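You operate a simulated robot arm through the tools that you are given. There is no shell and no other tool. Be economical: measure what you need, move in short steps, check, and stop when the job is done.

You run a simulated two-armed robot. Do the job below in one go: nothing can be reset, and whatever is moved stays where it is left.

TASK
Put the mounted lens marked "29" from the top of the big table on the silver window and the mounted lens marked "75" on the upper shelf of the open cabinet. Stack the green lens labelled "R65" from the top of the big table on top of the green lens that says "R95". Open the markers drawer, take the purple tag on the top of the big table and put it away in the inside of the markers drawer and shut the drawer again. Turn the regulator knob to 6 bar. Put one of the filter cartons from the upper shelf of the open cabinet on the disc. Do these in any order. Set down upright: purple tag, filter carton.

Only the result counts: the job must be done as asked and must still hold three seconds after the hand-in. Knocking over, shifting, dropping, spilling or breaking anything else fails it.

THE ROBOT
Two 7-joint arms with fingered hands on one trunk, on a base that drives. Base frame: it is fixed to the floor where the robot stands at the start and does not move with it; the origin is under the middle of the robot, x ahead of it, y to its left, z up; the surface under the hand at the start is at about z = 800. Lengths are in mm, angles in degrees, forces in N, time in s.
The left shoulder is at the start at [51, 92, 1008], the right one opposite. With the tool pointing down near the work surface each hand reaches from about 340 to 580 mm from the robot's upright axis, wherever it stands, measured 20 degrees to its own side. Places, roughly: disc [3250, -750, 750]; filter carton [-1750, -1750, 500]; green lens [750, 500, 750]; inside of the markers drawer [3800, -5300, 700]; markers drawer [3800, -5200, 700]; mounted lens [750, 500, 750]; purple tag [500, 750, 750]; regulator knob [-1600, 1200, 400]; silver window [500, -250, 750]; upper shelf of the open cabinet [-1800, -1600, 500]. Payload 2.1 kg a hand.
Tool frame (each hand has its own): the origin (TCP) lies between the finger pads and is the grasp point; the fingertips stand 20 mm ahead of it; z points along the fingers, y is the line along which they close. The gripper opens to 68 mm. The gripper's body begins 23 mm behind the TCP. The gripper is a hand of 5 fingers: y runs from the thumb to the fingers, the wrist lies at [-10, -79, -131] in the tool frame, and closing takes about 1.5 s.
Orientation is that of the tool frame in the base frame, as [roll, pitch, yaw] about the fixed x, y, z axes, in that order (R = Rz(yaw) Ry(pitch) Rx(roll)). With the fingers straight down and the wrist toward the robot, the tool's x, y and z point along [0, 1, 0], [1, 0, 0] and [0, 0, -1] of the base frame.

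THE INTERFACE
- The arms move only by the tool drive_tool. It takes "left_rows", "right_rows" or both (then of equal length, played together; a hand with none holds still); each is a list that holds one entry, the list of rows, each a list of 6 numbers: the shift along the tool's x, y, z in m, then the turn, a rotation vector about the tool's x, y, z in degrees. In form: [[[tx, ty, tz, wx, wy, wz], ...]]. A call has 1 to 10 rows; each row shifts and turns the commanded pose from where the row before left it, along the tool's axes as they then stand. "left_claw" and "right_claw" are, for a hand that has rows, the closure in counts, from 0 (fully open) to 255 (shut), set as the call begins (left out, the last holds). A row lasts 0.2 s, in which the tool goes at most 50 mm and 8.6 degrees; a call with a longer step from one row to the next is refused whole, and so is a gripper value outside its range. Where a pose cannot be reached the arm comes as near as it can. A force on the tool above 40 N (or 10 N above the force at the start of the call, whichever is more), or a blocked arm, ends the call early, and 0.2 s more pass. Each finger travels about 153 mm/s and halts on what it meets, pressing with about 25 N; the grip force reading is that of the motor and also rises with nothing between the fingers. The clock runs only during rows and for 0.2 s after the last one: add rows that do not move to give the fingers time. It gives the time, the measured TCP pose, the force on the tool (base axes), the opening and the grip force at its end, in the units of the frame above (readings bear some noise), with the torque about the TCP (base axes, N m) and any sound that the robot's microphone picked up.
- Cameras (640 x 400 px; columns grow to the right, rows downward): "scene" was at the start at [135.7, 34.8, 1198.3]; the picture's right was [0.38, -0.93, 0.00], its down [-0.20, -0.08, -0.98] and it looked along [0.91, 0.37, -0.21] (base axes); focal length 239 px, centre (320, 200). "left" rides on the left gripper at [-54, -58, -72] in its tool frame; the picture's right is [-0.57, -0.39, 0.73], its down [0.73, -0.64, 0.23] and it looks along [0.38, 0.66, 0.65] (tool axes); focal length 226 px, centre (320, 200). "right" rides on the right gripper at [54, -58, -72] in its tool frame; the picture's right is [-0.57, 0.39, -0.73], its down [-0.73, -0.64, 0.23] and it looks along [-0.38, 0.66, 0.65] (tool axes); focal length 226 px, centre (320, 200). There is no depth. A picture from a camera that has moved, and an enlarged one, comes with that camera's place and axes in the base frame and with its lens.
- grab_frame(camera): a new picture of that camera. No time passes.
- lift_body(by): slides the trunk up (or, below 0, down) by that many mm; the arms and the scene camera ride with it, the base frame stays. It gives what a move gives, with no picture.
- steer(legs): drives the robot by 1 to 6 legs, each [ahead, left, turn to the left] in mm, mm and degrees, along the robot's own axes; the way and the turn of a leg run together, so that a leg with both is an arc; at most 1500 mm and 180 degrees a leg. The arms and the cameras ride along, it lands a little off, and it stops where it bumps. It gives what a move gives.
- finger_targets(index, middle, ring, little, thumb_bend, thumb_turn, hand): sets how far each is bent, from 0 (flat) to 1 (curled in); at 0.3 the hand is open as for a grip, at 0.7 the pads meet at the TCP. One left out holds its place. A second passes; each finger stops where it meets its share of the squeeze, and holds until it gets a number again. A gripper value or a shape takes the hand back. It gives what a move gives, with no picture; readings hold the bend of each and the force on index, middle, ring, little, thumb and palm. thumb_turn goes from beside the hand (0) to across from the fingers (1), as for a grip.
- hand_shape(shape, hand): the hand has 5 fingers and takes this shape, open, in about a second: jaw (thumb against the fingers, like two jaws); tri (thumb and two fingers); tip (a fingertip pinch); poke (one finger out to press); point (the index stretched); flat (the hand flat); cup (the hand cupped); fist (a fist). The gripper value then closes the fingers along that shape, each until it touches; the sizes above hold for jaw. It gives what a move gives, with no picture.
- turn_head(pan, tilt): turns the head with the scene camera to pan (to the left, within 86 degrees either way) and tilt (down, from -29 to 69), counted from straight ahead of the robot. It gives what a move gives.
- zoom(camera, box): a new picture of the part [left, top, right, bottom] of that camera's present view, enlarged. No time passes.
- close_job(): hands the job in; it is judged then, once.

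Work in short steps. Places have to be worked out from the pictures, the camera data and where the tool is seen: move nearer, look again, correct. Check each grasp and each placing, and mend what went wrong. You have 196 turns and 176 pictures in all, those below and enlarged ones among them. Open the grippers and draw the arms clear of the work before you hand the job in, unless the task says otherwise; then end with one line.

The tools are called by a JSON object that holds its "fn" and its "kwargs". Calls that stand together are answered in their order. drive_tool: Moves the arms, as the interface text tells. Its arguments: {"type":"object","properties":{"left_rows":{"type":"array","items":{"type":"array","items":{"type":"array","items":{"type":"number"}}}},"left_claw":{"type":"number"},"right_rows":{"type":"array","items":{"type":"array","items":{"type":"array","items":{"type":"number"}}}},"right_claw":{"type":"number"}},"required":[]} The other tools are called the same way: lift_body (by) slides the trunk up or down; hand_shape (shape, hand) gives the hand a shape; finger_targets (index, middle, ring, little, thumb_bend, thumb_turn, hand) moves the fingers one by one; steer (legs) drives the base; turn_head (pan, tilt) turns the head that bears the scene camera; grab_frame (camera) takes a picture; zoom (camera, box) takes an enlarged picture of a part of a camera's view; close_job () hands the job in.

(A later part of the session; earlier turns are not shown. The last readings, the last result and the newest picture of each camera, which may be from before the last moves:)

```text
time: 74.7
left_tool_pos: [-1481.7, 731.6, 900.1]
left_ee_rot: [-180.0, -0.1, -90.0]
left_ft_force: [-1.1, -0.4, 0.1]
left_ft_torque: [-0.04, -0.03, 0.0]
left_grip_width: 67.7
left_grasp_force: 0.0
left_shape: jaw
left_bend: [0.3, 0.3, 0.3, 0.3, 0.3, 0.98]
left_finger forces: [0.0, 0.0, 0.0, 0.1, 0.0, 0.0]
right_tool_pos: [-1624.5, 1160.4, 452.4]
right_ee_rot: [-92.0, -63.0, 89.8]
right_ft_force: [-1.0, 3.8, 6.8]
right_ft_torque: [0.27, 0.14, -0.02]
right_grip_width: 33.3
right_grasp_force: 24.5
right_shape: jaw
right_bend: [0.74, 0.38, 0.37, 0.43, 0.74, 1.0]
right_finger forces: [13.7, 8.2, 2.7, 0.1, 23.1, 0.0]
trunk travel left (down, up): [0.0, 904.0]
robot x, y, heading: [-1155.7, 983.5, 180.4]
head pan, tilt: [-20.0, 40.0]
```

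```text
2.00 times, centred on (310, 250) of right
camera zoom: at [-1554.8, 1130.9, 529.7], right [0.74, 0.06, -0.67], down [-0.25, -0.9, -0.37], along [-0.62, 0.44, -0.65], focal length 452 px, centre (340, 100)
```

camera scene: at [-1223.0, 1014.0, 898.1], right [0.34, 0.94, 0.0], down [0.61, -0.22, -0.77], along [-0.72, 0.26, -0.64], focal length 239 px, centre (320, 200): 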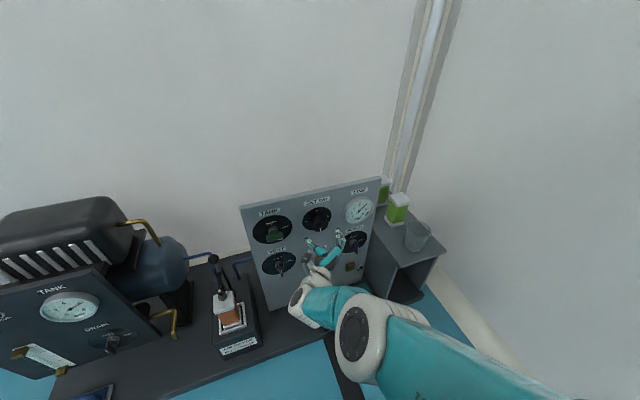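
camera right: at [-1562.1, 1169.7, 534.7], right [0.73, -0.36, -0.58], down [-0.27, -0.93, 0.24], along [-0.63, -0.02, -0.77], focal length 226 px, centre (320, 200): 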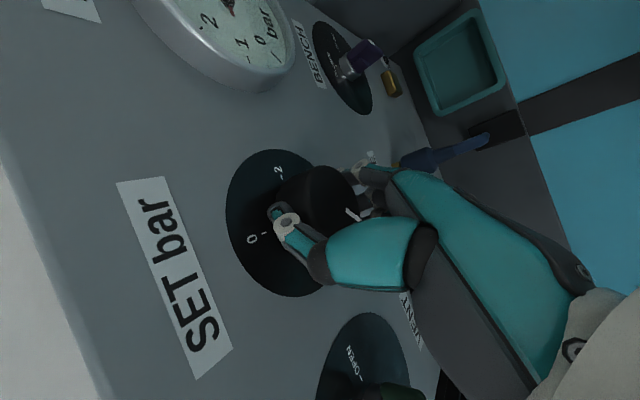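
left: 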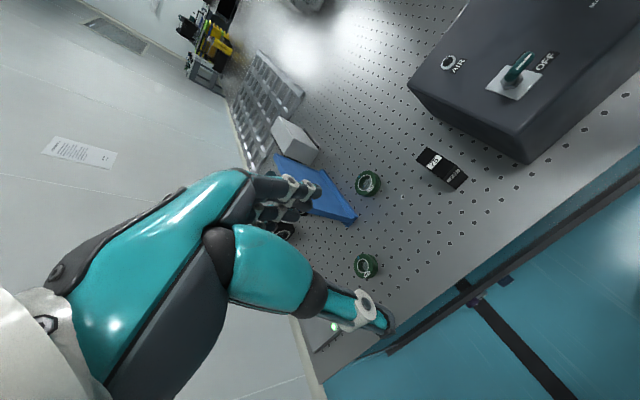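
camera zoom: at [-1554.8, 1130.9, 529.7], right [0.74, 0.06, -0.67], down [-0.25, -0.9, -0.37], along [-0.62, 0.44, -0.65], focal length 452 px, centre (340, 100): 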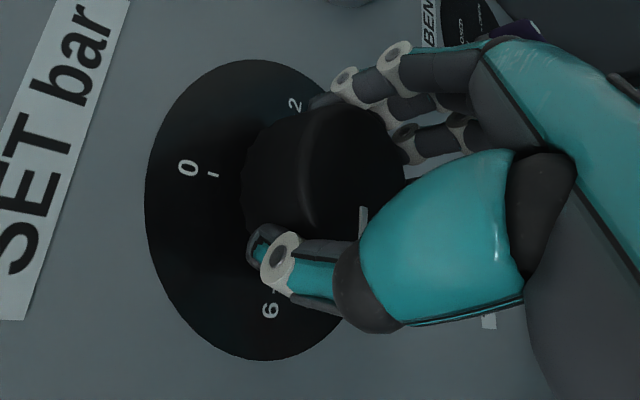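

{"fn": "drive_tool", "kwargs": {"right_rows": [[[0, 0, 0, 0, 0, 0], [0, 0, 0, 0, 0, 0], [0, 0, 0, 0, 0, 0], [0, 0, 0, 0, 0, 0], [0, 0, -0.03, 0, 0, 0], [0, 0, -0.02, 0, 0, 0], [0, 0, 0, 0, 0, 0]]], "right_claw": 0}}

{"fn": "zoom", "kwargs": {"camera": "right", "box": [150, 120, 370, 320]}}

{"fn": "zoom", "kwargs": {"camera": "scene", "box": [300, 215, 400, 285]}}

```text
time: 76.3
left_tool_pos: [-1482.9, 731.6, 899.3]
left_ee_rot: [-180.0, 0.0, -90.1]
left_ft_force: [-0.2, 0.3, 1.2]
left_ft_torque: [-0.01, -0.02, 0.03]
left_grip_width: 67.8
left_grasp_force: 0.2
left_shape: jaw
left_bend: [0.3, 0.3, 0.3, 0.3, 0.3, 0.98]
left_finger forces: [0.0, 0.0, 0.0, 0.0, 0.0, 0.1]
right_tool_pos: [-1573.9, 1158.6, 454.1]
right_ee_rot: [-92.2, -63.0, 90.1]
right_ft_force: [-0.3, -0.4, 0.5]
right_ft_torque: [-0.02, 0.01, -0.06]
right_grip_width: 67.3
right_grasp_force: 0.1
right_shape: jaw
right_bend: [0.3, 0.3, 0.3, 0.3, 0.3, 0.98]
right_finger forces: [0.1, 0.0, 0.0, 0.0, 0.1, 0.0]
trunk travel left (down, up): [0.0, 904.0]
robot x, y, heading: [-1154.6, 985.3, -179.7]
head pan, tilt: [-20.0, 40.0]
```

```text
2.00 times, centred on (260, 220) of right
camera zoom: at [-1504.7, 1128.2, 530.7], right [0.74, 0.06, -0.67], down [-0.25, -0.9, -0.37], along [-0.62, 0.44, -0.65], focal length 452 px, centre (440, 160)
```

zoom: 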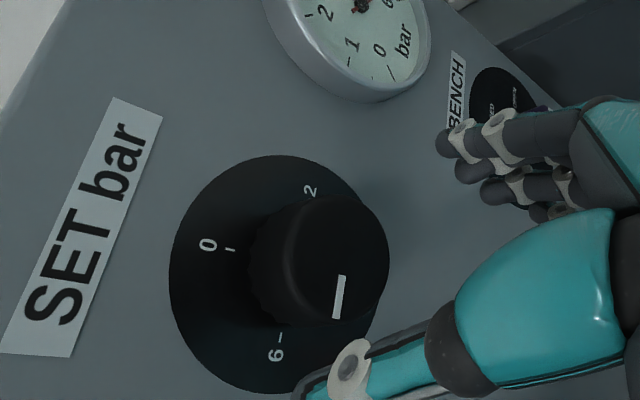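

```text
5.71 times, centred on (350, 250) of scene
camera zoom: at [-1352.8, 1014.3, 898.1], right [0.34, 0.94, 0.0], down [0.6, -0.22, -0.77], along [-0.72, 0.26, -0.64], focal length 1367 px, centre (149, -86)
```

zoom: 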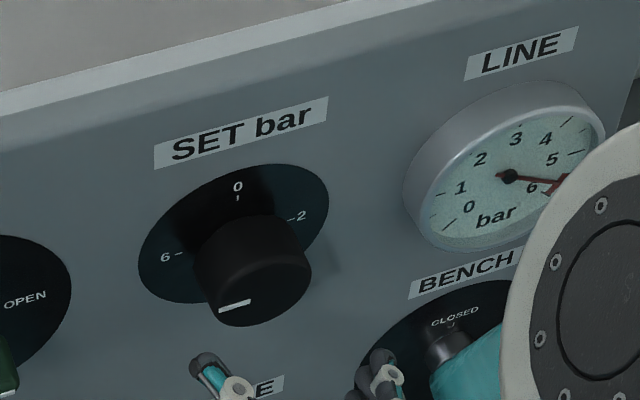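

I take a sharper zoom on the pointer and the gauge to judge the last degrees.

{"fn": "zoom", "kwargs": {"camera": "scene", "box": [322, 242, 362, 276]}}

{"fn": "zoom", "kwargs": {"camera": "right", "box": [200, 190, 290, 260]}}

```text
11.76 times, centred on (342, 259) of scene
camera zoom: at [-1352.8, 1014.3, 898.1], right [0.34, 0.94, 0.0], down [0.6, -0.22, -0.77], along [-0.72, 0.26, -0.64], focal length 2814 px, centre (61, -494)
```

zoom: 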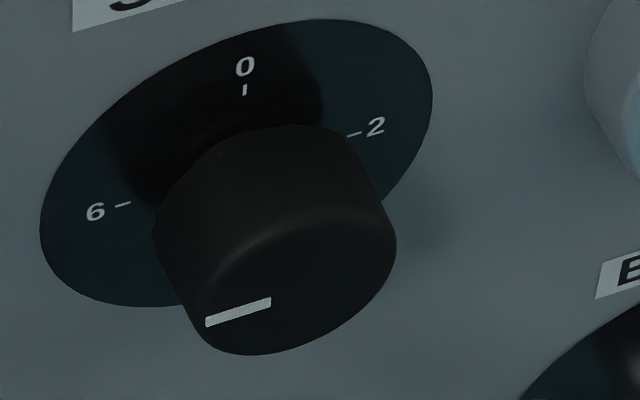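

```text
5.71 times, centred on (245, 225) of right
camera zoom: at [-1504.7, 1128.2, 530.7], right [0.74, 0.06, -0.67], down [-0.25, -0.9, -0.37], along [-0.62, 0.44, -0.65], focal length 1292 px, centre (749, 57)
```

zoom: 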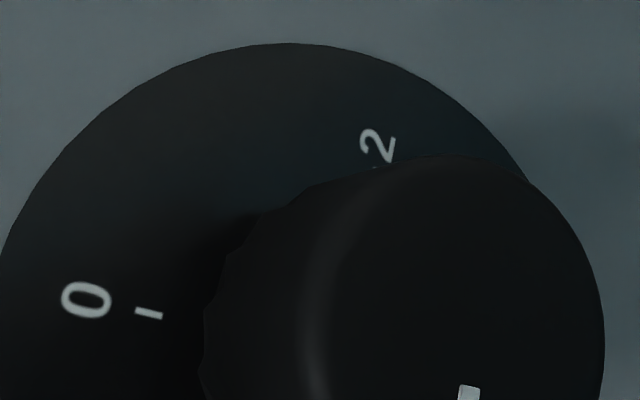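

Pointer is parallel to the 6–2 line: set at 6 bar. Back off the base, raise the trunk, then restore the right hand's pose.

{"fn": "steer", "kwargs": {"legs": [[-450, 0, 0]]}}

{"fn": "lift_body", "kwargs": {"by": 300}}

{"fn": "drive_tool", "kwargs": {"right_rows": [[[0, 0, 0, 0, 0, -8.4], [0, 0, 0, 0, 0, -8.4], [0, 0, 0, 0, 0, -8.4], [0, 0.0, 0, 8.5, 0, 0], [0, 0, 0, 8.5, 0, 0], [0, 0, 0, 8.5, 0, 0], [0, 0, 0, 8.5, 0, 0], [0, 0, 0, 8.5, 0, 0], [0, 0, 0, 8.5, 0, 0]]]}}

```text
time: 79.0
left_tool_pos: [-1031.9, 732.2, 900.0]
left_ee_rot: [179.9, 0.0, -90.2]
left_ft_force: [-0.8, 0.0, -0.5]
left_ft_torque: [-0.01, 0.0, 0.02]
left_grip_width: 67.9
left_grasp_force: 0.0
left_shape: jaw
left_bend: [0.3, 0.3, 0.3, 0.3, 0.3, 0.98]
left_finger forces: [0.1, 0.1, 0.1, 0.1, 0.0, 0.0]
right_tool_pos: [-1121.0, 1158.4, 454.9]
right_ee_rot: [-92.3, -63.1, 90.0]
right_ft_force: [0.2, 0.3, 0.2]
right_ft_torque: [0.0, 0.01, -0.01]
right_grip_width: 67.6
right_grasp_force: 0.0
right_shape: jaw
right_bend: [0.3, 0.3, 0.3, 0.3, 0.3, 0.98]
right_finger forces: [0.1, 0.1, 0.1, 0.0, 0.0, 0.0]
trunk travel left (down, up): [0.0, 904.0]
robot x, y, heading: [-704.8, 987.7, 179.7]
head pan, tilt: [-20.0, 40.0]
```

```text
time: 82.0
left_tool_pos: [-1030.7, 731.8, 1199.9]
left_ee_rot: [179.9, 0.0, -90.2]
left_ft_force: [0.2, 0.3, -0.1]
left_ft_torque: [0.0, -0.01, -0.02]
left_grip_width: 67.7
left_grasp_force: 0.1
left_shape: jaw
left_bend: [0.3, 0.3, 0.3, 0.3, 0.3, 0.98]
left_finger forces: [0.1, 0.0, 0.1, 0.0, 0.1, 0.1]
right_tool_pos: [-1122.5, 1158.3, 754.6]
right_ee_rot: [-92.2, -63.1, 89.9]
right_ft_force: [0.3, -0.1, -0.8]
right_ft_torque: [0.05, -0.01, 0.01]
right_grip_width: 67.5
right_grasp_force: 0.1
right_shape: jaw
right_bend: [0.3, 0.3, 0.3, 0.3, 0.3, 0.98]
right_finger forces: [0.0, 0.0, 0.0, 0.0, 0.1, 0.0]
trunk travel left (down, up): [-300.0, 604.0]
robot x, y, heading: [-704.9, 986.6, 179.9]
head pan, tilt: [-20.0, 40.0]
```

```text
time: 84.0
left_tool_pos: [-1030.7, 731.3, 1200.4]
left_ee_rot: [179.9, 0.0, -90.2]
left_ft_force: [0.4, -0.6, -0.5]
left_ft_torque: [0.01, 0.0, 0.0]
left_grip_width: 67.8
left_grasp_force: 0.1
left_shape: jaw
left_bend: [0.3, 0.3, 0.3, 0.3, 0.3, 0.98]
left_finger forces: [0.1, 0.1, 0.0, 0.0, 0.1, 0.1]
right_tool_pos: [-1121.7, 1159.3, 755.6]
right_ee_rot: [-122.8, -87.9, 120.6]
right_ft_force: [0.4, 0.1, 0.2]
right_ft_torque: [-0.01, -0.03, 0.01]
right_grip_width: 67.7
right_grasp_force: 0.0
right_shape: jaw
right_bend: [0.3, 0.3, 0.3, 0.3, 0.3, 0.98]
right_finger forces: [0.1, 0.0, 0.1, 0.0, 0.0, 0.1]
right hand out of reach, approached as far as the arm can: row 4, 5, 6, 7, 8, 9
trunk travel left (down, up): [-300.0, 604.0]
robot x, y, heading: [-700.7, 990.5, 179.8]
head pan, tilt: [-20.0, 40.0]
```

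{"fn": "drive_tool", "kwargs": {"right_rows": [[[0.045, 0, 0, 0, 0, 0], [0.045, 0, 0, 0, 0, 0], [0.045, 0, 0, 0, 0, 0], [0.045, 0, 0, 0, 0, 0], [0.045, 0, 0, 0, 0, 0], [0.045, 0, 0, 0, 0, 0], [0, 0, 0, 4.9, -4.9, -4.9], [0, 0, 0, 4.9, -4.9, -4.9], [0, 0, 0, 4.9, -4.9, -4.9], [0, 0, 0, 4.9, -4.9, -4.9]]]}}

{"fn": "drive_tool", "kwargs": {"right_rows": [[[0, 0, 0, 4.9, -4.9, -4.9], [0, 0, 0, 4.9, -4.9, -4.9], [0, 0, 0, 4.9, -4.9, -4.9], [0, 0, 0, 4.9, -4.9, -4.9], [0, 0, 0, 4.9, -4.9, -4.9], [0, 0, 0, 4.9, -4.9, -4.9], [0, 0, 0, 4.9, -4.9, -4.9], [0, 0, 0, 4.9, -4.9, -4.9], [0, 0, 0, 4.9, -4.9, -4.9], [0, 0, 0, 4.9, -4.9, -4.9]]]}}

```text
time: 86.2
left_tool_pos: [-1029.9, 732.0, 1200.0]
left_ee_rot: [-180.0, 0.0, -90.2]
left_ft_force: [-0.3, 0.0, -0.1]
left_ft_torque: [-0.02, -0.03, 0.0]
left_grip_width: 67.6
left_grasp_force: 0.0
left_shape: jaw
left_bend: [0.3, 0.3, 0.3, 0.3, 0.3, 0.98]
left_finger forces: [0.0, 0.0, 0.0, 0.0, 0.1, 0.0]
right_tool_pos: [-1126.6, 1166.8, 1023.7]
right_ee_rot: [149.2, -63.0, -131.0]
right_ft_force: [0.1, -0.4, 0.1]
right_ft_torque: [-0.01, 0.0, -0.04]
right_grip_width: 67.7
right_grasp_force: 0.1
right_shape: jaw
right_bend: [0.3, 0.3, 0.3, 0.3, 0.3, 0.98]
right_finger forces: [0.1, 0.1, 0.0, 0.1, 0.0, 0.0]
trunk travel left (down, up): [-300.0, 604.0]
robot x, y, heading: [-701.1, 987.8, 179.9]
head pan, tilt: [-20.0, 40.0]
```

```text
time: 88.4
left_tool_pos: [-1031.5, 731.3, 1199.2]
left_ee_rot: [-180.0, -0.1, -90.1]
left_ft_force: [0.5, -0.1, 0.4]
left_ft_torque: [-0.04, 0.02, 0.04]
left_grip_width: 67.5
left_grasp_force: 0.1
left_shape: jaw
left_bend: [0.3, 0.3, 0.3, 0.3, 0.3, 0.98]
left_finger forces: [0.0, 0.0, 0.1, 0.0, 0.0, 0.0]
right_tool_pos: [-1126.0, 1167.0, 1022.8]
right_ee_rot: [-179.5, -2.3, -93.0]
right_ft_force: [-0.2, 0.0, 0.0]
right_ft_torque: [-0.01, 0.04, 0.02]
right_grip_width: 67.6
right_grasp_force: 0.1
right_shape: jaw
right_bend: [0.3, 0.3, 0.3, 0.3, 0.3, 0.98]
right_finger forces: [0.1, 0.1, 0.0, 0.0, 0.0, 0.1]
trunk travel left (down, up): [-300.0, 604.0]
robot x, y, heading: [-706.6, 984.2, 179.6]
head pan, tilt: [-20.0, 40.0]
```

Right hand is pointing down again. Raise the trunk a bit and drive to the left side of the big table, facing it.

{"fn": "lift_body", "kwargs": {"by": 100}}

{"fn": "steer", "kwargs": {"legs": [[0, 0, -179.6], [1330, 80, 0], [0, 0, -90]]}}

{"fn": "turn_head", "kwargs": {"pan": 0, "tilt": 45}}

{"fn": "grab_frame", "kwargs": {"camera": "scene"}}

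```text
time: 89.8
left_tool_pos: [-1030.5, 731.1, 1300.5]
left_ee_rot: [-180.0, 0.0, -90.2]
left_ft_force: [0.5, -0.4, -0.5]
left_ft_torque: [-0.02, -0.02, 0.01]
left_grip_width: 67.8
left_grasp_force: 0.0
left_shape: jaw
left_bend: [0.3, 0.3, 0.3, 0.3, 0.3, 0.98]
left_finger forces: [0.0, 0.1, 0.1, 0.0, 0.0, 0.1]
right_tool_pos: [-1126.8, 1167.3, 1123.6]
right_ee_rot: [-179.5, -2.5, -93.1]
right_ft_force: [-0.1, 0.6, 0.1]
right_ft_torque: [0.0, -0.01, -0.01]
right_grip_width: 67.9
right_grasp_force: 0.1
right_shape: jaw
right_bend: [0.3, 0.3, 0.3, 0.3, 0.3, 0.98]
right_finger forces: [0.0, 0.0, 0.0, 0.0, 0.1, 0.0]
trunk travel left (down, up): [-400.0, 504.0]
robot x, y, heading: [-704.1, 982.8, 180.0]
head pan, tilt: [-20.0, 40.0]
```

```text
time: 107.6
left_tool_pos: [882.0, 740.5, 1299.3]
left_ee_rot: [-180.0, 0.0, -0.6]
left_ft_force: [0.2, 0.1, -0.5]
left_ft_torque: [0.02, -0.01, 0.0]
left_grip_width: 68.0
left_grasp_force: 0.0
left_shape: jaw
left_bend: [0.3, 0.3, 0.3, 0.3, 0.3, 0.98]
left_finger forces: [0.0, 0.0, 0.0, 0.1, 0.0, 0.0]
right_tool_pos: [443.7, 647.4, 1124.8]
right_ee_rot: [-179.4, -2.5, -3.4]
right_ft_force: [-0.5, -0.7, 0.2]
right_ft_torque: [-0.02, 0.02, 0.0]
right_grip_width: 68.0
right_grasp_force: 0.1
right_shape: jaw
right_bend: [0.3, 0.3, 0.3, 0.3, 0.3, 0.98]
right_finger forces: [0.0, 0.1, 0.0, 0.1, 0.1, 0.0]
trunk travel left (down, up): [-400.0, 504.0]
robot x, y, heading: [630.4, 1070.3, -90.3]
head pan, tilt: [-20.0, 40.0]
```

```text
time: 108.4
left_tool_pos: [880.5, 740.4, 1298.8]
left_ee_rot: [180.0, 0.0, -0.6]
left_ft_force: [-0.6, 0.3, -0.4]
left_ft_torque: [-0.01, -0.02, -0.03]
left_grip_width: 67.8
left_grasp_force: 0.0
left_shape: jaw
left_bend: [0.3, 0.3, 0.3, 0.3, 0.3, 0.98]
left_finger forces: [0.0, 0.1, 0.0, 0.0, 0.0, 0.0]
right_tool_pos: [443.5, 647.2, 1124.6]
right_ee_rot: [-179.5, -2.5, -3.4]
right_ft_force: [0.5, 0.7, -0.2]
right_ft_torque: [0.03, -0.02, 0.03]
right_grip_width: 67.6
right_grasp_force: 0.0
right_shape: jaw
right_bend: [0.3, 0.3, 0.3, 0.3, 0.3, 0.98]
right_finger forces: [0.0, 0.1, 0.0, 0.0, 0.0, 0.0]
trunk travel left (down, up): [-400.0, 504.0]
robot x, y, heading: [630.3, 1070.1, -90.6]
head pan, tilt: [0.0, 45.0]
```

```text
121 pictures are left
camera scene: at [625.6, 957.9, 1298.5], right [-1.0, 0.01, 0.0], down [0.01, 0.71, -0.71], along [-0.01, -0.71, -0.71], focal length 239 px, centre (320, 200)
```

scene: 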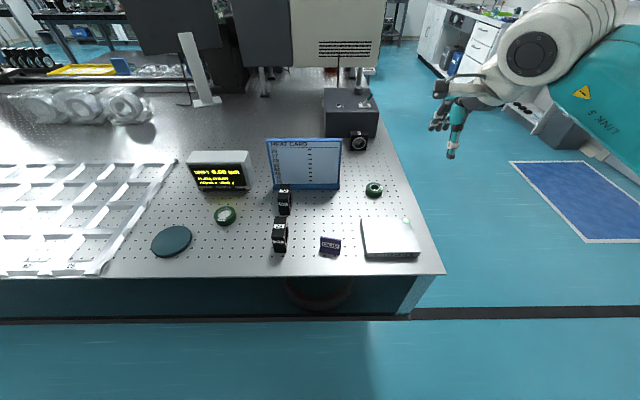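

{"fn": "zoom", "kwargs": {"camera": "scene", "box": [190, 130, 440, 270]}}

{"fn": "zoom", "kwargs": {"camera": "scene", "box": [205, 175, 355, 265]}}

```text
2.56 times, centred on (315, 200) of scene
camera zoom: at [625.6, 957.9, 1298.5], right [-1.0, 0.01, 0.0], down [0.01, 0.71, -0.71], along [-0.01, -0.71, -0.71], focal length 612 px, centre (333, 200)
```

zoom: 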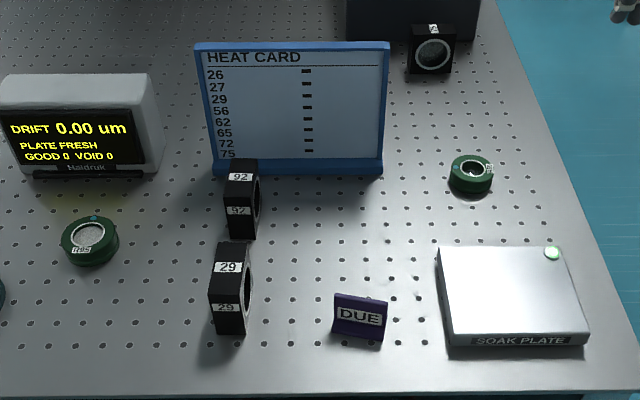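

```text
4.27 times, centred on (280, 220) of scene
camera zoom: at [625.6, 957.9, 1298.5], right [-1.0, 0.01, 0.0], down [0.01, 0.71, -0.71], along [-0.01, -0.71, -0.71], focal length 1020 px, centre (491, 115)
```

zoom: 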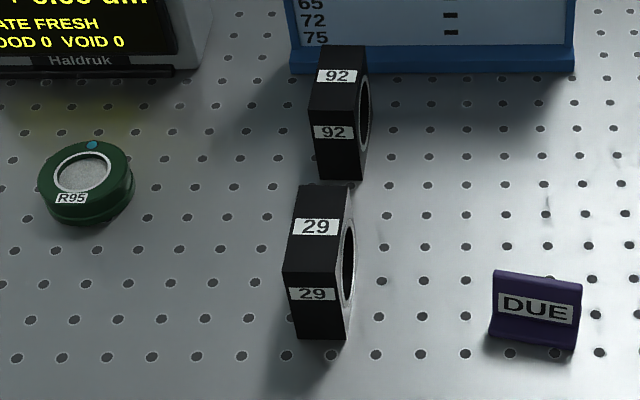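

All found: 29 (near), 92 (decoy), R95 at ~[872,535], R65 ~[457,428], tag ~[592,623]. First R65 with the right hand: move the base closer and to the right.

{"fn": "steer", "kwargs": {"legs": [[100, -100, 0]]}}

{"fn": "grab_frame", "kwargs": {"camera": "right"}}

{"fn": "turn_head", "kwargs": {"pan": -10, "tilt": 50}}

{"fn": "grab_frame", "kwargs": {"camera": "scene"}}

```text
time: 109.8
left_tool_pos: [779.9, 642.2, 1300.3]
left_ee_rot: [180.0, 0.0, -0.6]
left_ft_force: [0.1, -0.3, 0.6]
left_ft_torque: [-0.02, 0.04, -0.02]
left_grip_width: 67.9
left_grasp_force: 0.1
left_shape: jaw
left_bend: [0.3, 0.3, 0.3, 0.3, 0.3, 0.98]
left_finger forces: [0.0, 0.0, 0.0, 0.0, 0.0, 0.0]
right_tool_pos: [342.7, 548.4, 1123.1]
right_ee_rot: [-179.6, -2.4, -3.5]
right_ft_force: [0.0, -0.8, 0.3]
right_ft_torque: [0.02, -0.01, 0.01]
right_grip_width: 67.9
right_grasp_force: 0.1
right_shape: jaw
right_bend: [0.3, 0.3, 0.3, 0.3, 0.3, 0.98]
right_finger forces: [0.1, 0.1, 0.1, 0.0, 0.0, 0.0]
trunk travel left (down, up): [-400.0, 504.0]
robot x, y, heading: [530.1, 972.6, -90.7]
head pan, tilt: [0.0, 45.0]
```

```text
118 pictures are left
camera right: at [397.4, 602.8, 1198.7], right [-0.62, -0.36, 0.7], down [-0.68, 0.68, -0.26], along [-0.39, -0.64, -0.67], focal length 226 px, centre (320, 200)
```

right: 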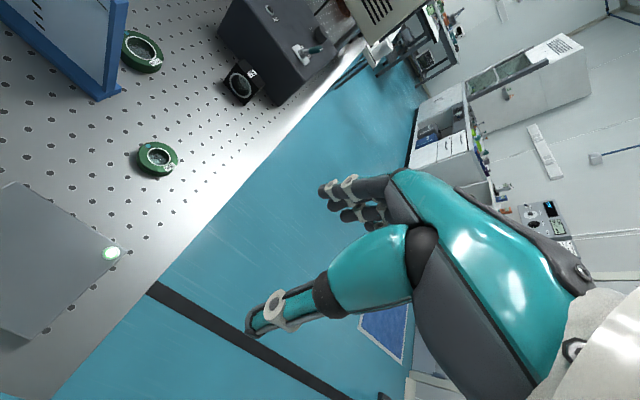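

```text
time: 110.5
left_tool_pos: [779.8, 642.1, 1299.9]
left_ee_rot: [180.0, 0.0, -0.6]
left_ft_force: [-0.3, -0.3, 0.0]
left_ft_torque: [0.01, 0.02, -0.01]
left_grip_width: 67.8
left_grasp_force: 0.1
left_shape: jaw
left_bend: [0.3, 0.3, 0.3, 0.3, 0.3, 0.98]
left_finger forces: [0.0, 0.0, 0.0, 0.0, 0.1, 0.0]
right_tool_pos: [342.2, 549.3, 1124.5]
right_ee_rot: [-179.5, -2.5, -3.4]
right_ft_force: [-0.1, -0.3, -0.2]
right_ft_torque: [-0.02, 0.02, 0.03]
right_grip_width: 67.7
right_grasp_force: 0.0
right_shape: jaw
right_bend: [0.3, 0.3, 0.3, 0.3, 0.3, 0.98]
right_finger forces: [0.0, 0.0, 0.0, 0.0, 0.0, 0.0]
trunk travel left (down, up): [-400.0, 504.0]
robot x, y, heading: [528.7, 972.6, -90.6]
head pan, tilt: [-10.0, 50.0]
```

```text
117 pictures are left
camera scene: at [510.9, 864.9, 1291.6], right [-0.98, 0.18, 0.0], down [0.14, 0.75, -0.64], along [-0.12, -0.63, -0.77], focal length 239 px, centre (320, 200)
```

scene: 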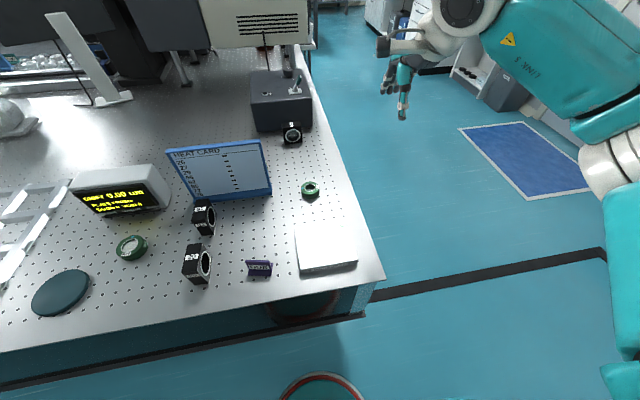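

R65 triangulates to ~[456,430]. Bring the right hand above it at z≈900.

{"fn": "drive_tool", "kwargs": {"right_rows": [[[0, 0, 0, 0, -2.5, -3.4], [0.019, 0.02, 0.037, 0, 0, 0], [0.019, 0.02, 0.037, 0, 0, 0], [0.019, 0.02, 0.037, 0, 0, 0], [0.019, 0.02, 0.037, 0, 0, 0], [0.019, 0.02, 0.037, 0, 0, 0], [0.019, 0.019, 0.037, 0, 0, 0], [0, 0, 0, 0, 0, 0]]]}}

{"fn": "grab_frame", "kwargs": {"camera": "right"}}

{"fn": "zoom", "kwargs": {"camera": "scene", "box": [240, 130, 400, 250]}}

```text
time: 112.3
left_tool_pos: [779.7, 640.6, 1300.0]
left_ee_rot: [-180.0, 0.1, -0.6]
left_ft_force: [0.0, -0.7, 0.7]
left_ft_torque: [0.04, 0.03, -0.02]
left_grip_width: 67.8
left_grasp_force: 0.0
left_shape: jaw
left_bend: [0.3, 0.3, 0.3, 0.3, 0.3, 0.98]
left_finger forces: [0.1, 0.0, 0.1, 0.0, 0.0, 0.0]
right_tool_pos: [453.8, 464.7, 916.7]
right_ee_rot: [-179.8, 0.2, 0.0]
right_ft_force: [-0.1, -0.3, -0.6]
right_ft_torque: [0.01, -0.02, 0.06]
right_grip_width: 68.0
right_grasp_force: 0.0
right_shape: jaw
right_bend: [0.3, 0.3, 0.3, 0.3, 0.3, 0.98]
right_finger forces: [0.1, 0.0, 0.0, 0.1, 0.0, 0.1]
right hand out of reach, approached as far as the arm can: row 7
trunk travel left (down, up): [-400.0, 504.0]
robot x, y, heading: [524.9, 970.9, -90.7]
head pan, tilt: [-10.0, 50.0]
```

```text
116 pictures are left
camera right: at [508.9, 522.4, 988.9], right [-0.56, -0.39, 0.73], down [-0.73, 0.64, -0.22], along [-0.38, -0.66, -0.65], focal length 226 px, centre (320, 200)
```

right: 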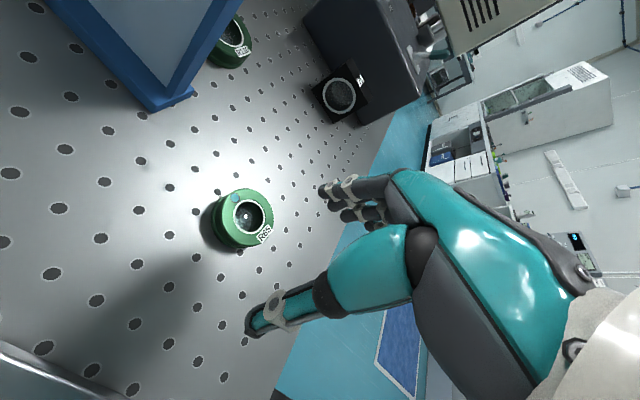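

```text
3.33 times, centred on (320, 190) of scene
camera zoom: at [510.7, 864.9, 1291.6], right [-0.98, 0.18, 0.0], down [0.14, 0.75, -0.64], along [-0.12, -0.63, -0.77], focal length 797 px, centre (320, 233)
```

zoom: 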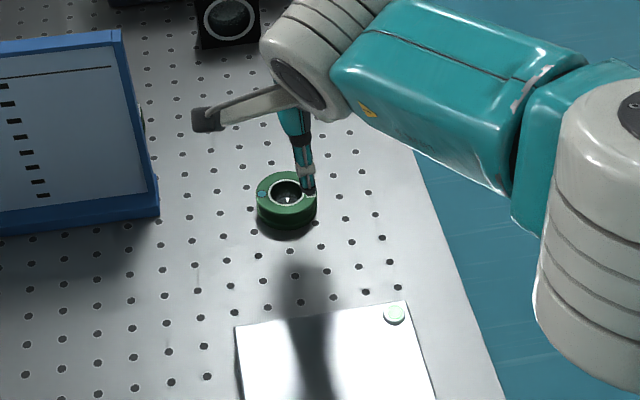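

The trunk is too high for this reach. Raise the hand 110 mm, lower the trunk 150 mm.

{"fn": "drive_tool", "kwargs": {"right_rows": [[[0, 0, -0.04, 0, 0, 0], [0, 0, -0.04, 0, 0, 0], [0, 0, -0.03, 0, 0, 0], [0, 0, 0, 0, 0, 0]]]}}

{"fn": "lift_body", "kwargs": {"by": -150}}

```text
time: 113.3
left_tool_pos: [779.6, 641.5, 1300.4]
left_ee_rot: [-180.0, 0.0, -0.6]
left_ft_force: [-0.3, -0.3, 0.0]
left_ft_torque: [-0.02, -0.01, 0.03]
left_grip_width: 67.6
left_grasp_force: 0.1
left_shape: jaw
left_bend: [0.3, 0.3, 0.3, 0.3, 0.3, 0.98]
left_finger forces: [0.1, 0.0, 0.0, 0.0, 0.0, 0.0]
right_tool_pos: [451.9, 463.8, 1028.1]
right_ee_rot: [-179.5, 0.0, 0.0]
right_ft_force: [1.0, -0.1, -0.1]
right_ft_torque: [-0.04, 0.01, 0.02]
right_grip_width: 67.8
right_grasp_force: 0.1
right_shape: jaw
right_bend: [0.3, 0.3, 0.3, 0.3, 0.3, 0.98]
right_finger forces: [0.1, 0.0, 0.1, 0.1, 0.0, 0.0]
trunk travel left (down, up): [-400.0, 504.0]
robot x, y, heading: [526.7, 972.3, -90.6]
head pan, tilt: [-10.0, 50.0]
```

```text
time: 115.0
left_tool_pos: [779.6, 640.5, 1150.3]
left_ee_rot: [-180.0, 0.1, -0.6]
left_ft_force: [0.6, -0.4, 0.4]
left_ft_torque: [0.0, 0.02, 0.01]
left_grip_width: 67.7
left_grasp_force: 0.0
left_shape: jaw
left_bend: [0.3, 0.3, 0.3, 0.3, 0.3, 0.98]
left_finger forces: [0.1, 0.0, 0.0, 0.0, 0.1, 0.1]
right_tool_pos: [452.8, 464.3, 877.9]
right_ee_rot: [-179.6, 0.0, 0.0]
right_ft_force: [-0.2, 0.7, 0.6]
right_ft_torque: [0.0, -0.01, -0.02]
right_grip_width: 67.9
right_grasp_force: 0.1
right_shape: jaw
right_bend: [0.3, 0.3, 0.3, 0.3, 0.3, 0.98]
right_finger forces: [0.1, 0.0, 0.1, 0.1, 0.0, 0.0]
trunk travel left (down, up): [-250.0, 654.0]
robot x, y, heading: [526.4, 970.2, -90.5]
head pan, tilt: [-10.0, 50.0]
```

{"fn": "drive_tool", "kwargs": {"right_rows": [[[0.005, 0.033, 0, 0, 0, 0], [0, 0, 0.02, 0, 0, 0], [0, 0, 0, 0, 0, 0]]]}}

{"fn": "grab_frame", "kwargs": {"camera": "right"}}

{"fn": "zoom", "kwargs": {"camera": "scene", "box": [250, 110, 370, 200]}}

```text
time: 115.8
left_tool_pos: [778.9, 641.3, 1150.8]
left_ee_rot: [-180.0, 0.0, -0.5]
left_ft_force: [0.3, 0.0, -0.4]
left_ft_torque: [-0.01, 0.0, 0.01]
left_grip_width: 67.6
left_grasp_force: 0.0
left_shape: jaw
left_bend: [0.3, 0.3, 0.3, 0.3, 0.3, 0.98]
left_finger forces: [0.0, 0.0, 0.1, 0.0, 0.0, 0.0]
right_tool_pos: [457.4, 431.6, 855.4]
right_ee_rot: [-179.6, 0.0, 0.0]
right_ft_force: [0.5, -0.9, 0.5]
right_ft_torque: [0.02, -0.02, 0.01]
right_grip_width: 67.9
right_grasp_force: 0.1
right_shape: jaw
right_bend: [0.3, 0.3, 0.3, 0.3, 0.3, 0.98]
right_finger forces: [0.0, 0.0, 0.1, 0.0, 0.0, 0.0]
trunk travel left (down, up): [-250.0, 654.0]
robot x, y, heading: [526.6, 970.9, -90.5]
head pan, tilt: [-10.0, 50.0]
```

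```text
114 pictures are left
camera right: at [512.7, 488.9, 929.8], right [-0.57, -0.39, 0.73], down [-0.73, 0.64, -0.23], along [-0.38, -0.66, -0.65], focal length 226 px, centre (320, 200)
```

right: 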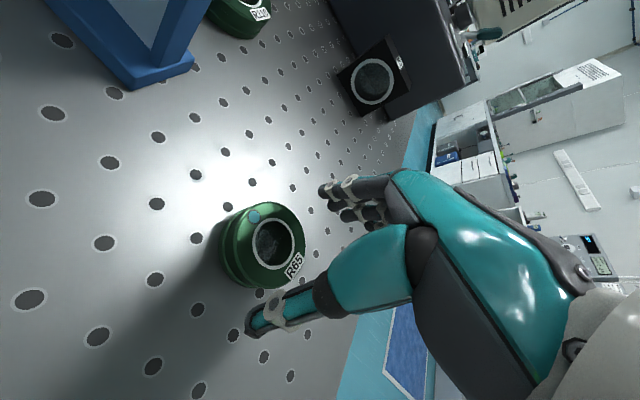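

```text
4.44 times, centred on (310, 155) of scene
camera zoom: at [510.7, 842.5, 1140.2], right [-0.98, 0.18, 0.0], down [0.14, 0.75, -0.64], along [-0.12, -0.63, -0.77], focal length 1063 px, centre (364, 400)
```

zoom: 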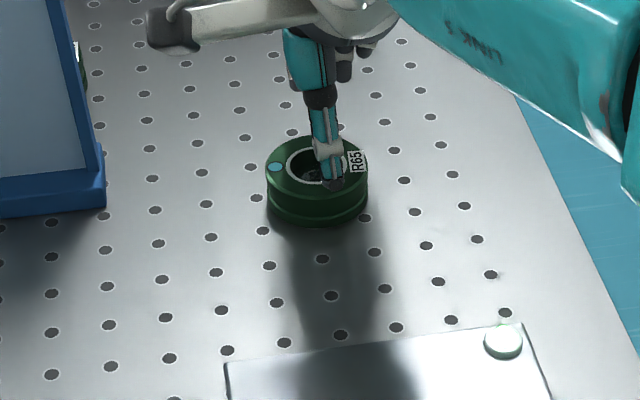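

Lens centre refined to ~[459,438]. Shift slightly, descend to TCP z≈824 (tips just above the table), close.

{"fn": "drive_tool", "kwargs": {"right_rows": [[[0.002, -0.006, 0, 0, 0, 0], [0, 0, 0.015, 0, 0, 0], [0, 0, 0.016, 0, 0, 0], [0, 0, 0, 0, 0, 0]]]}}

{"fn": "drive_tool", "kwargs": {"right_rows": [[[0, 0, 0, 0, 0, 0], [0, 0, 0, 0, 0, 0], [0, 0, 0, 0, 0, 0], [0, 0, 0, 0, 0, 0], [0, 0, 0, 0, 0, 0], [0, 0, 0, 0, 0, 0], [0, 0, 0, 0, 0, 0]]], "right_claw": 255}}

{"fn": "grab_frame", "kwargs": {"camera": "right"}}

```text
time: 116.8
left_tool_pos: [779.5, 642.5, 1150.5]
left_ee_rot: [180.0, -0.1, -0.6]
left_ft_force: [0.0, 0.0, 0.0]
left_ft_torque: [0.02, -0.03, -0.03]
left_grip_width: 67.5
left_grasp_force: 0.0
left_shape: jaw
left_bend: [0.3, 0.3, 0.3, 0.3, 0.3, 0.98]
left_finger forces: [0.0, 0.1, 0.0, 0.0, 0.0, 0.0]
right_tool_pos: [460.2, 437.0, 826.1]
right_ee_rot: [-179.7, 0.0, 0.0]
right_ft_force: [0.5, -0.4, 0.6]
right_ft_torque: [-0.04, -0.01, -0.02]
right_grip_width: 68.1
right_grasp_force: 0.0
right_shape: jaw
right_bend: [0.29, 0.3, 0.3, 0.3, 0.3, 0.98]
right_finger forces: [1.0, 0.0, 0.0, 0.0, 0.0, 0.0]
trunk travel left (down, up): [-250.0, 654.0]
robot x, y, heading: [527.1, 972.3, -90.5]
head pan, tilt: [-10.0, 50.0]
```

```text
time: 118.4
left_tool_pos: [779.2, 641.7, 1149.8]
left_ee_rot: [-180.0, 0.0, -0.7]
left_ft_force: [0.6, -0.5, 0.9]
left_ft_torque: [0.01, -0.02, 0.01]
left_grip_width: 67.5
left_grasp_force: 0.2
left_shape: jaw
left_bend: [0.3, 0.3, 0.3, 0.3, 0.3, 0.98]
left_finger forces: [0.0, 0.0, 0.0, 0.0, 0.1, 0.1]
right_tool_pos: [459.5, 438.2, 826.7]
right_ee_rot: [-179.6, -0.1, 0.0]
right_ft_force: [0.1, 0.8, -0.3]
right_ft_torque: [-0.02, 0.0, -0.01]
right_grip_width: 45.6
right_grasp_force: 25.1
right_shape: jaw
right_bend: [0.34, 0.38, 0.39, 0.42, 0.67, 0.99]
right_finger forces: [12.4, 8.8, 0.1, 0.0, 21.5, 0.0]
trunk travel left (down, up): [-250.0, 654.0]
robot x, y, heading: [527.6, 969.9, -90.6]
head pan, tilt: [-10.0, 50.0]
```

```text
112 pictures are left
camera right: at [514.8, 495.1, 898.9], right [-0.57, -0.39, 0.73], down [-0.73, 0.64, -0.23], along [-0.38, -0.66, -0.65], focal length 226 px, centre (320, 200)
```

right: 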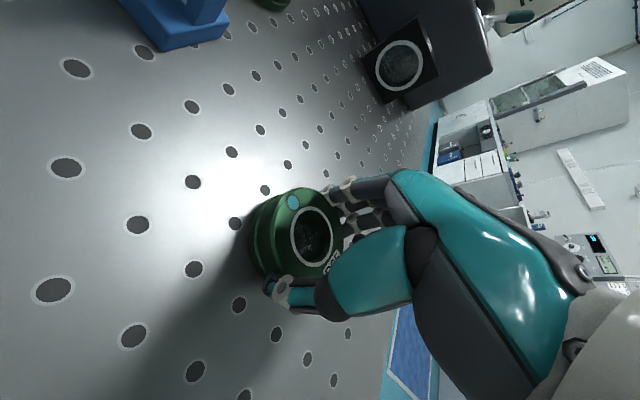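

R65 is gripped. Lift it clear, raise the trunk, and drive the base 475 mm left (towards R95).

{"fn": "drive_tool", "kwargs": {"right_rows": [[[0, 0, -0.02, 0, 0, 0], [0, 0, -0.03, 0, 0, 0], [0, 0, -0.04, 0, 0, 0], [0, 0, 0, 0, 0, 0]]]}}

{"fn": "lift_body", "kwargs": {"by": 140}}

{"fn": "steer", "kwargs": {"legs": [[-40, 475, 0]]}}

{"fn": "turn_head", "kwargs": {"pan": -5, "tilt": 50}}

{"fn": "grab_frame", "kwargs": {"camera": "scene"}}

{"fn": "grab_frame", "kwargs": {"camera": "right"}}

```text
time: 119.4
left_tool_pos: [780.1, 640.8, 1150.2]
left_ee_rot: [-179.9, -0.1, -0.6]
left_ft_force: [0.7, -0.6, -0.2]
left_ft_torque: [0.0, 0.04, 0.01]
left_grip_width: 67.7
left_grasp_force: 0.0
left_shape: jaw
left_bend: [0.3, 0.3, 0.3, 0.3, 0.3, 0.98]
left_finger forces: [0.1, 0.0, 0.0, 0.0, 0.1, 0.0]
right_tool_pos: [459.9, 436.4, 916.1]
right_ee_rot: [-179.7, 0.0, 0.0]
right_ft_force: [0.9, -0.7, -0.8]
right_ft_torque: [0.01, -0.01, 0.0]
right_grip_width: 45.5
right_grasp_force: 24.9
right_shape: jaw
right_bend: [0.34, 0.38, 0.39, 0.42, 0.68, 0.99]
right_finger forces: [12.5, 8.8, 0.1, 0.0, 21.5, 0.0]
trunk travel left (down, up): [-250.0, 654.0]
robot x, y, heading: [529.6, 973.3, -90.7]
head pan, tilt: [-10.0, 50.0]
```

```text
time: 121.1
left_tool_pos: [779.9, 641.8, 1289.5]
left_ee_rot: [180.0, 0.0, -0.6]
left_ft_force: [-0.3, -0.7, -0.7]
left_ft_torque: [0.02, 0.0, -0.02]
left_grip_width: 67.8
left_grasp_force: 0.0
left_shape: jaw
left_bend: [0.3, 0.3, 0.3, 0.3, 0.3, 0.98]
left_finger forces: [0.1, 0.0, 0.0, 0.0, 0.0, 0.0]
right_tool_pos: [460.1, 440.6, 1072.9]
right_ee_rot: [178.6, 0.0, -0.1]
right_ft_force: [0.0, 0.2, -0.6]
right_ft_torque: [-0.03, -0.02, -0.02]
right_grip_width: 45.2
right_grasp_force: 24.7
right_shape: jaw
right_bend: [0.34, 0.38, 0.39, 0.42, 0.68, 0.99]
right_finger forces: [12.5, 8.8, 0.0, 0.0, 21.6, 0.1]
trunk travel left (down, up): [-390.0, 514.0]
robot x, y, heading: [527.9, 973.1, -90.4]
head pan, tilt: [-10.0, 50.0]
```

```text
time: 123.9
left_tool_pos: [1254.0, 675.5, 1289.8]
left_ee_rot: [179.9, 0.0, -0.6]
left_ft_force: [0.1, -0.2, -0.9]
left_ft_torque: [-0.01, 0.0, -0.02]
left_grip_width: 67.7
left_grasp_force: 0.2
left_shape: jaw
left_bend: [0.3, 0.3, 0.3, 0.3, 0.3, 0.98]
left_finger forces: [0.0, 0.2, 0.0, 0.1, 0.0, 0.0]
right_tool_pos: [934.5, 475.6, 1071.6]
right_ee_rot: [178.5, 0.1, -0.1]
right_ft_force: [-1.1, -0.4, 0.0]
right_ft_torque: [0.01, -0.01, -0.01]
right_grip_width: 45.5
right_grasp_force: 25.5
right_shape: jaw
right_bend: [0.34, 0.38, 0.39, 0.42, 0.68, 0.99]
right_finger forces: [12.5, 8.7, 0.1, 0.0, 21.6, 0.1]
trunk travel left (down, up): [-390.0, 514.0]
robot x, y, heading: [1002.8, 1004.9, -90.6]
head pan, tilt: [-10.0, 50.0]
```

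```text
time: 124.6
left_tool_pos: [1254.2, 676.0, 1289.3]
left_ee_rot: [180.0, 0.0, -0.5]
left_ft_force: [-0.1, 0.6, -0.8]
left_ft_torque: [0.01, -0.02, 0.01]
left_grip_width: 68.1
left_grasp_force: 0.0
left_shape: jaw
left_bend: [0.3, 0.3, 0.3, 0.3, 0.3, 0.98]
left_finger forces: [0.1, 0.0, 0.0, 0.0, 0.0, 0.0]
right_tool_pos: [934.6, 475.7, 1071.7]
right_ee_rot: [178.6, -0.1, 0.0]
right_ft_force: [0.0, -0.3, -0.4]
right_ft_torque: [-0.02, -0.01, 0.02]
right_grip_width: 45.1
right_grasp_force: 24.9
right_shape: jaw
right_bend: [0.34, 0.38, 0.39, 0.42, 0.68, 0.99]
right_finger forces: [12.5, 8.7, 0.1, 0.0, 21.4, 0.1]
trunk travel left (down, up): [-390.0, 514.0]
robot x, y, heading: [1002.9, 1004.2, -90.7]
head pan, tilt: [-5.0, 50.0]
```

```text
111 pictures are left
camera scene: at [992.4, 897.2, 1281.5], right [-1.0, 0.1, 0.0], down [0.08, 0.76, -0.64], along [-0.06, -0.64, -0.77], focal length 239 px, centre (320, 200)
```

scene: 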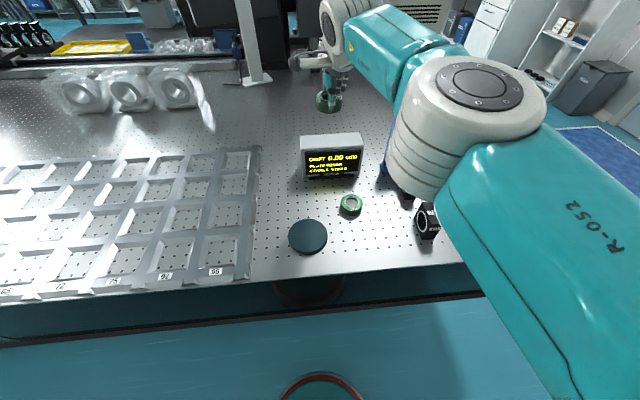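

```text
110 pictures are left
camera right: at [989.8, 535.6, 1142.6], right [-0.57, -0.37, 0.74], down [-0.73, 0.63, -0.24], along [-0.38, -0.68, -0.63], focal length 226 px, centre (320, 200)
```

right: 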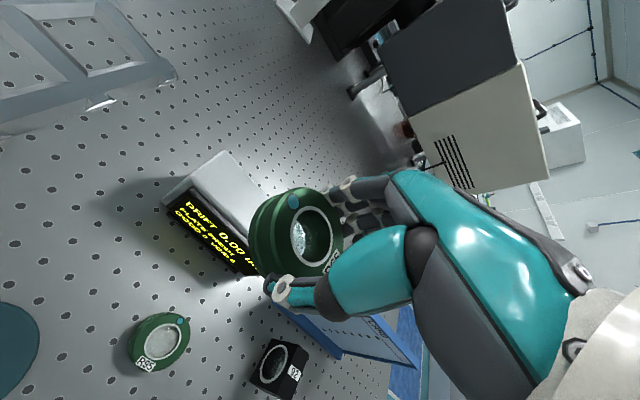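

R95 ≈ [881,534]; R65 sits ~4 mm to +x of the TCP. Move above R95 and lower the trunk 130 mm.

{"fn": "drive_tool", "kwargs": {"right_rows": [[[-0.028, -0.029, 0, 1.4, 0, 0], [-0.029, -0.029, 0, 0, 0, 0], [0, 0, 0, 0, 0, 0]]]}}

{"fn": "lift_body", "kwargs": {"by": -130}}

{"fn": "grab_frame", "kwargs": {"camera": "right"}}

{"fn": "grab_frame", "kwargs": {"camera": "scene"}}

```text
time: 125.4
left_tool_pos: [1255.1, 676.4, 1290.2]
left_ee_rot: [180.0, 0.0, -0.6]
left_ft_force: [0.3, 0.3, -0.4]
left_ft_torque: [0.0, 0.04, 0.01]
left_grip_width: 67.7
left_grasp_force: 0.0
left_shape: jaw
left_bend: [0.3, 0.3, 0.3, 0.3, 0.3, 0.98]
left_finger forces: [0.0, 0.0, 0.0, 0.1, 0.0, 0.0]
right_tool_pos: [877.9, 533.4, 1070.7]
right_ee_rot: [-180.0, 0.0, 0.0]
right_ft_force: [-0.6, 0.1, -0.5]
right_ft_torque: [0.0, 0.01, 0.01]
right_grip_width: 45.2
right_grasp_force: 25.0
right_shape: jaw
right_bend: [0.34, 0.38, 0.39, 0.42, 0.68, 0.99]
right_finger forces: [12.4, 8.7, 0.0, 0.0, 21.3, 0.1]
trunk travel left (down, up): [-390.0, 514.0]
robot x, y, heading: [1000.4, 1005.7, -90.6]
head pan, tilt: [-5.0, 50.0]
```

```text
time: 127.0
left_tool_pos: [1254.7, 675.3, 1159.3]
left_ee_rot: [179.9, 0.0, -0.6]
left_ft_force: [-0.1, 0.0, 0.5]
left_ft_torque: [-0.04, 0.01, -0.04]
left_grip_width: 68.0
left_grasp_force: 0.2
left_shape: jaw
left_bend: [0.3, 0.3, 0.3, 0.3, 0.3, 0.98]
left_finger forces: [0.1, 0.0, 0.1, 0.1, 0.1, 0.0]
right_tool_pos: [877.3, 533.9, 940.5]
right_ee_rot: [179.9, 0.0, 0.0]
right_ft_force: [0.8, -1.0, 0.4]
right_ft_torque: [0.03, 0.01, 0.03]
right_grip_width: 45.1
right_grasp_force: 24.6
right_shape: jaw
right_bend: [0.34, 0.38, 0.39, 0.42, 0.68, 0.99]
right_finger forces: [12.5, 8.7, 0.2, 0.0, 21.3, 0.0]
trunk travel left (down, up): [-260.0, 644.0]
robot x, y, heading: [1004.7, 1005.7, -90.7]
head pan, tilt: [-5.0, 50.0]
```

```text
109 pictures are left
camera right: at [932.6, 592.0, 1013.7], right [-0.57, -0.39, 0.73], down [-0.73, 0.64, -0.23], along [-0.38, -0.66, -0.65], focal length 226 px, centre (320, 200)
```

right: 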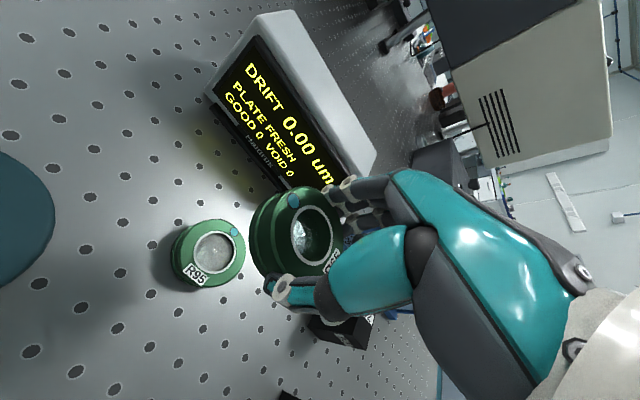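

```text
108 pictures are left
camera scene: at [992.1, 878.0, 1150.4], right [-1.0, 0.1, 0.0], down [0.08, 0.76, -0.64], along [-0.06, -0.64, -0.77], focal length 239 px, centre (320, 200)
```

scene: 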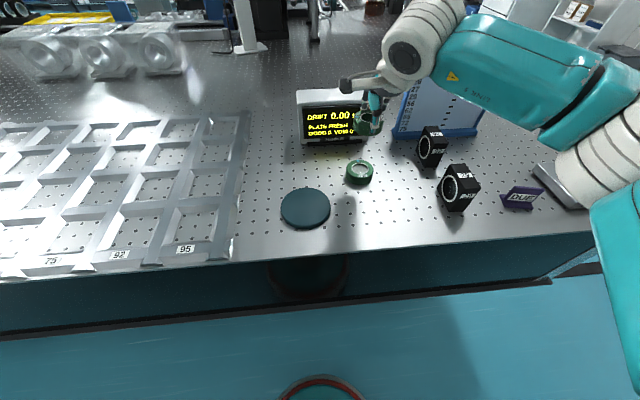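

R95 top centre confirmed ≈[881.5,533], matching R65's centre. Descend 80 mm, then creep.

{"fn": "drive_tool", "kwargs": {"right_rows": [[[0, 0, 0.03, 0, 0, 0], [0, 0, 0.03, 0, 0, 0], [0, 0, 0.018, 0, 0, 0], [0, 0, 0, 0, 0, 0]]]}}

{"fn": "grab_frame", "kwargs": {"camera": "right"}}

{"fn": "zoom", "kwargs": {"camera": "scene", "box": [310, 120, 410, 200]}}

```text
time: 128.0
left_tool_pos: [1253.7, 675.5, 1160.8]
left_ee_rot: [180.0, -0.1, -0.6]
left_ft_force: [0.6, -0.2, -0.8]
left_ft_torque: [-0.01, -0.03, -0.02]
left_grip_width: 67.8
left_grasp_force: 0.1
left_shape: jaw
left_bend: [0.3, 0.3, 0.3, 0.3, 0.3, 0.98]
left_finger forces: [0.1, 0.0, 0.0, 0.0, 0.0, 0.0]
right_tool_pos: [877.6, 533.7, 861.3]
right_ee_rot: [-180.0, 0.0, 0.0]
right_ft_force: [0.1, -0.4, -0.7]
right_ft_torque: [-0.01, -0.04, -0.02]
right_grip_width: 44.9
right_grasp_force: 25.2
right_shape: jaw
right_bend: [0.34, 0.38, 0.39, 0.42, 0.68, 0.99]
right_finger forces: [12.5, 8.7, 0.0, 0.1, 21.3, 0.0]
trunk travel left (down, up): [-260.0, 644.0]
robot x, y, heading: [999.8, 1006.0, -90.5]
head pan, tilt: [-5.0, 50.0]
```

```text
107 pictures are left
camera right: at [932.6, 591.5, 934.8], right [-0.57, -0.39, 0.73], down [-0.73, 0.64, -0.23], along [-0.38, -0.66, -0.65], focal length 226 px, centre (320, 200)
```

right: 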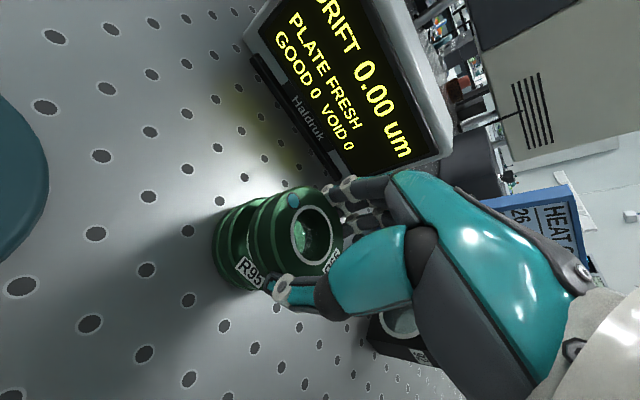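

```text
5.00 times, centred on (360, 160) of scene
camera zoom: at [992.1, 877.9, 1150.4], right [-1.0, 0.1, 0.0], down [0.08, 0.76, -0.64], along [-0.06, -0.64, -0.77], focal length 1196 px, centre (120, 400)
```

zoom: 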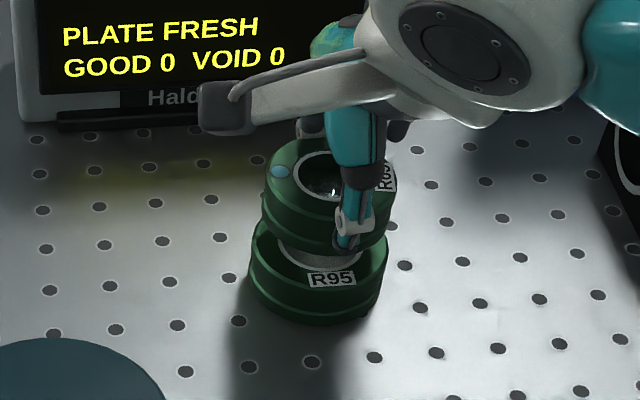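

Alignment looks good. Creep down until contact.

{"fn": "drive_tool", "kwargs": {"right_rows": [[[0, 0, 0.003, 0, 0, 0], [0, 0, 0.003, 0, 0, 0], [0, 0, 0.002, 0, 0, 0], [0, 0, 0, 0, 0, 0]]]}}

{"fn": "zoom", "kwargs": {"camera": "scene", "box": [340, 140, 390, 180]}}

```text
time: 129.0
left_tool_pos: [1255.0, 675.1, 1159.7]
left_ee_rot: [180.0, 0.0, -0.6]
left_ft_force: [0.3, 0.9, 0.0]
left_ft_torque: [0.0, -0.02, 0.02]
left_grip_width: 67.6
left_grasp_force: 0.0
left_shape: jaw
left_bend: [0.3, 0.3, 0.3, 0.3, 0.3, 0.98]
left_finger forces: [0.0, 0.1, 0.0, 0.0, 0.1, 0.0]
right_tool_pos: [878.1, 534.5, 854.5]
right_ee_rot: [-180.0, 0.0, -0.1]
right_ft_force: [-0.1, -0.4, -0.1]
right_ft_torque: [0.01, 0.0, 0.03]
right_grip_width: 45.0
right_grasp_force: 25.3
right_shape: jaw
right_bend: [0.34, 0.38, 0.39, 0.42, 0.68, 0.99]
right_finger forces: [12.6, 8.7, 0.1, 0.1, 21.3, 0.0]
trunk travel left (down, up): [-260.0, 644.0]
robot x, y, heading: [1003.8, 1004.2, -90.5]
head pan, tilt: [-5.0, 50.0]
```

```text
10.00 times, centred on (365, 160) of scene
camera zoom: at [992.1, 877.9, 1150.3], right [-1.0, 0.1, 0.0], down [0.08, 0.76, -0.64], along [-0.06, -0.64, -0.77], focal length 2392 px, centre (-130, 600)
```

zoom: 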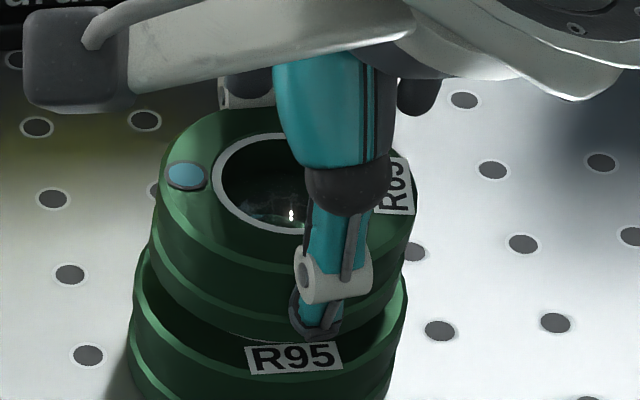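

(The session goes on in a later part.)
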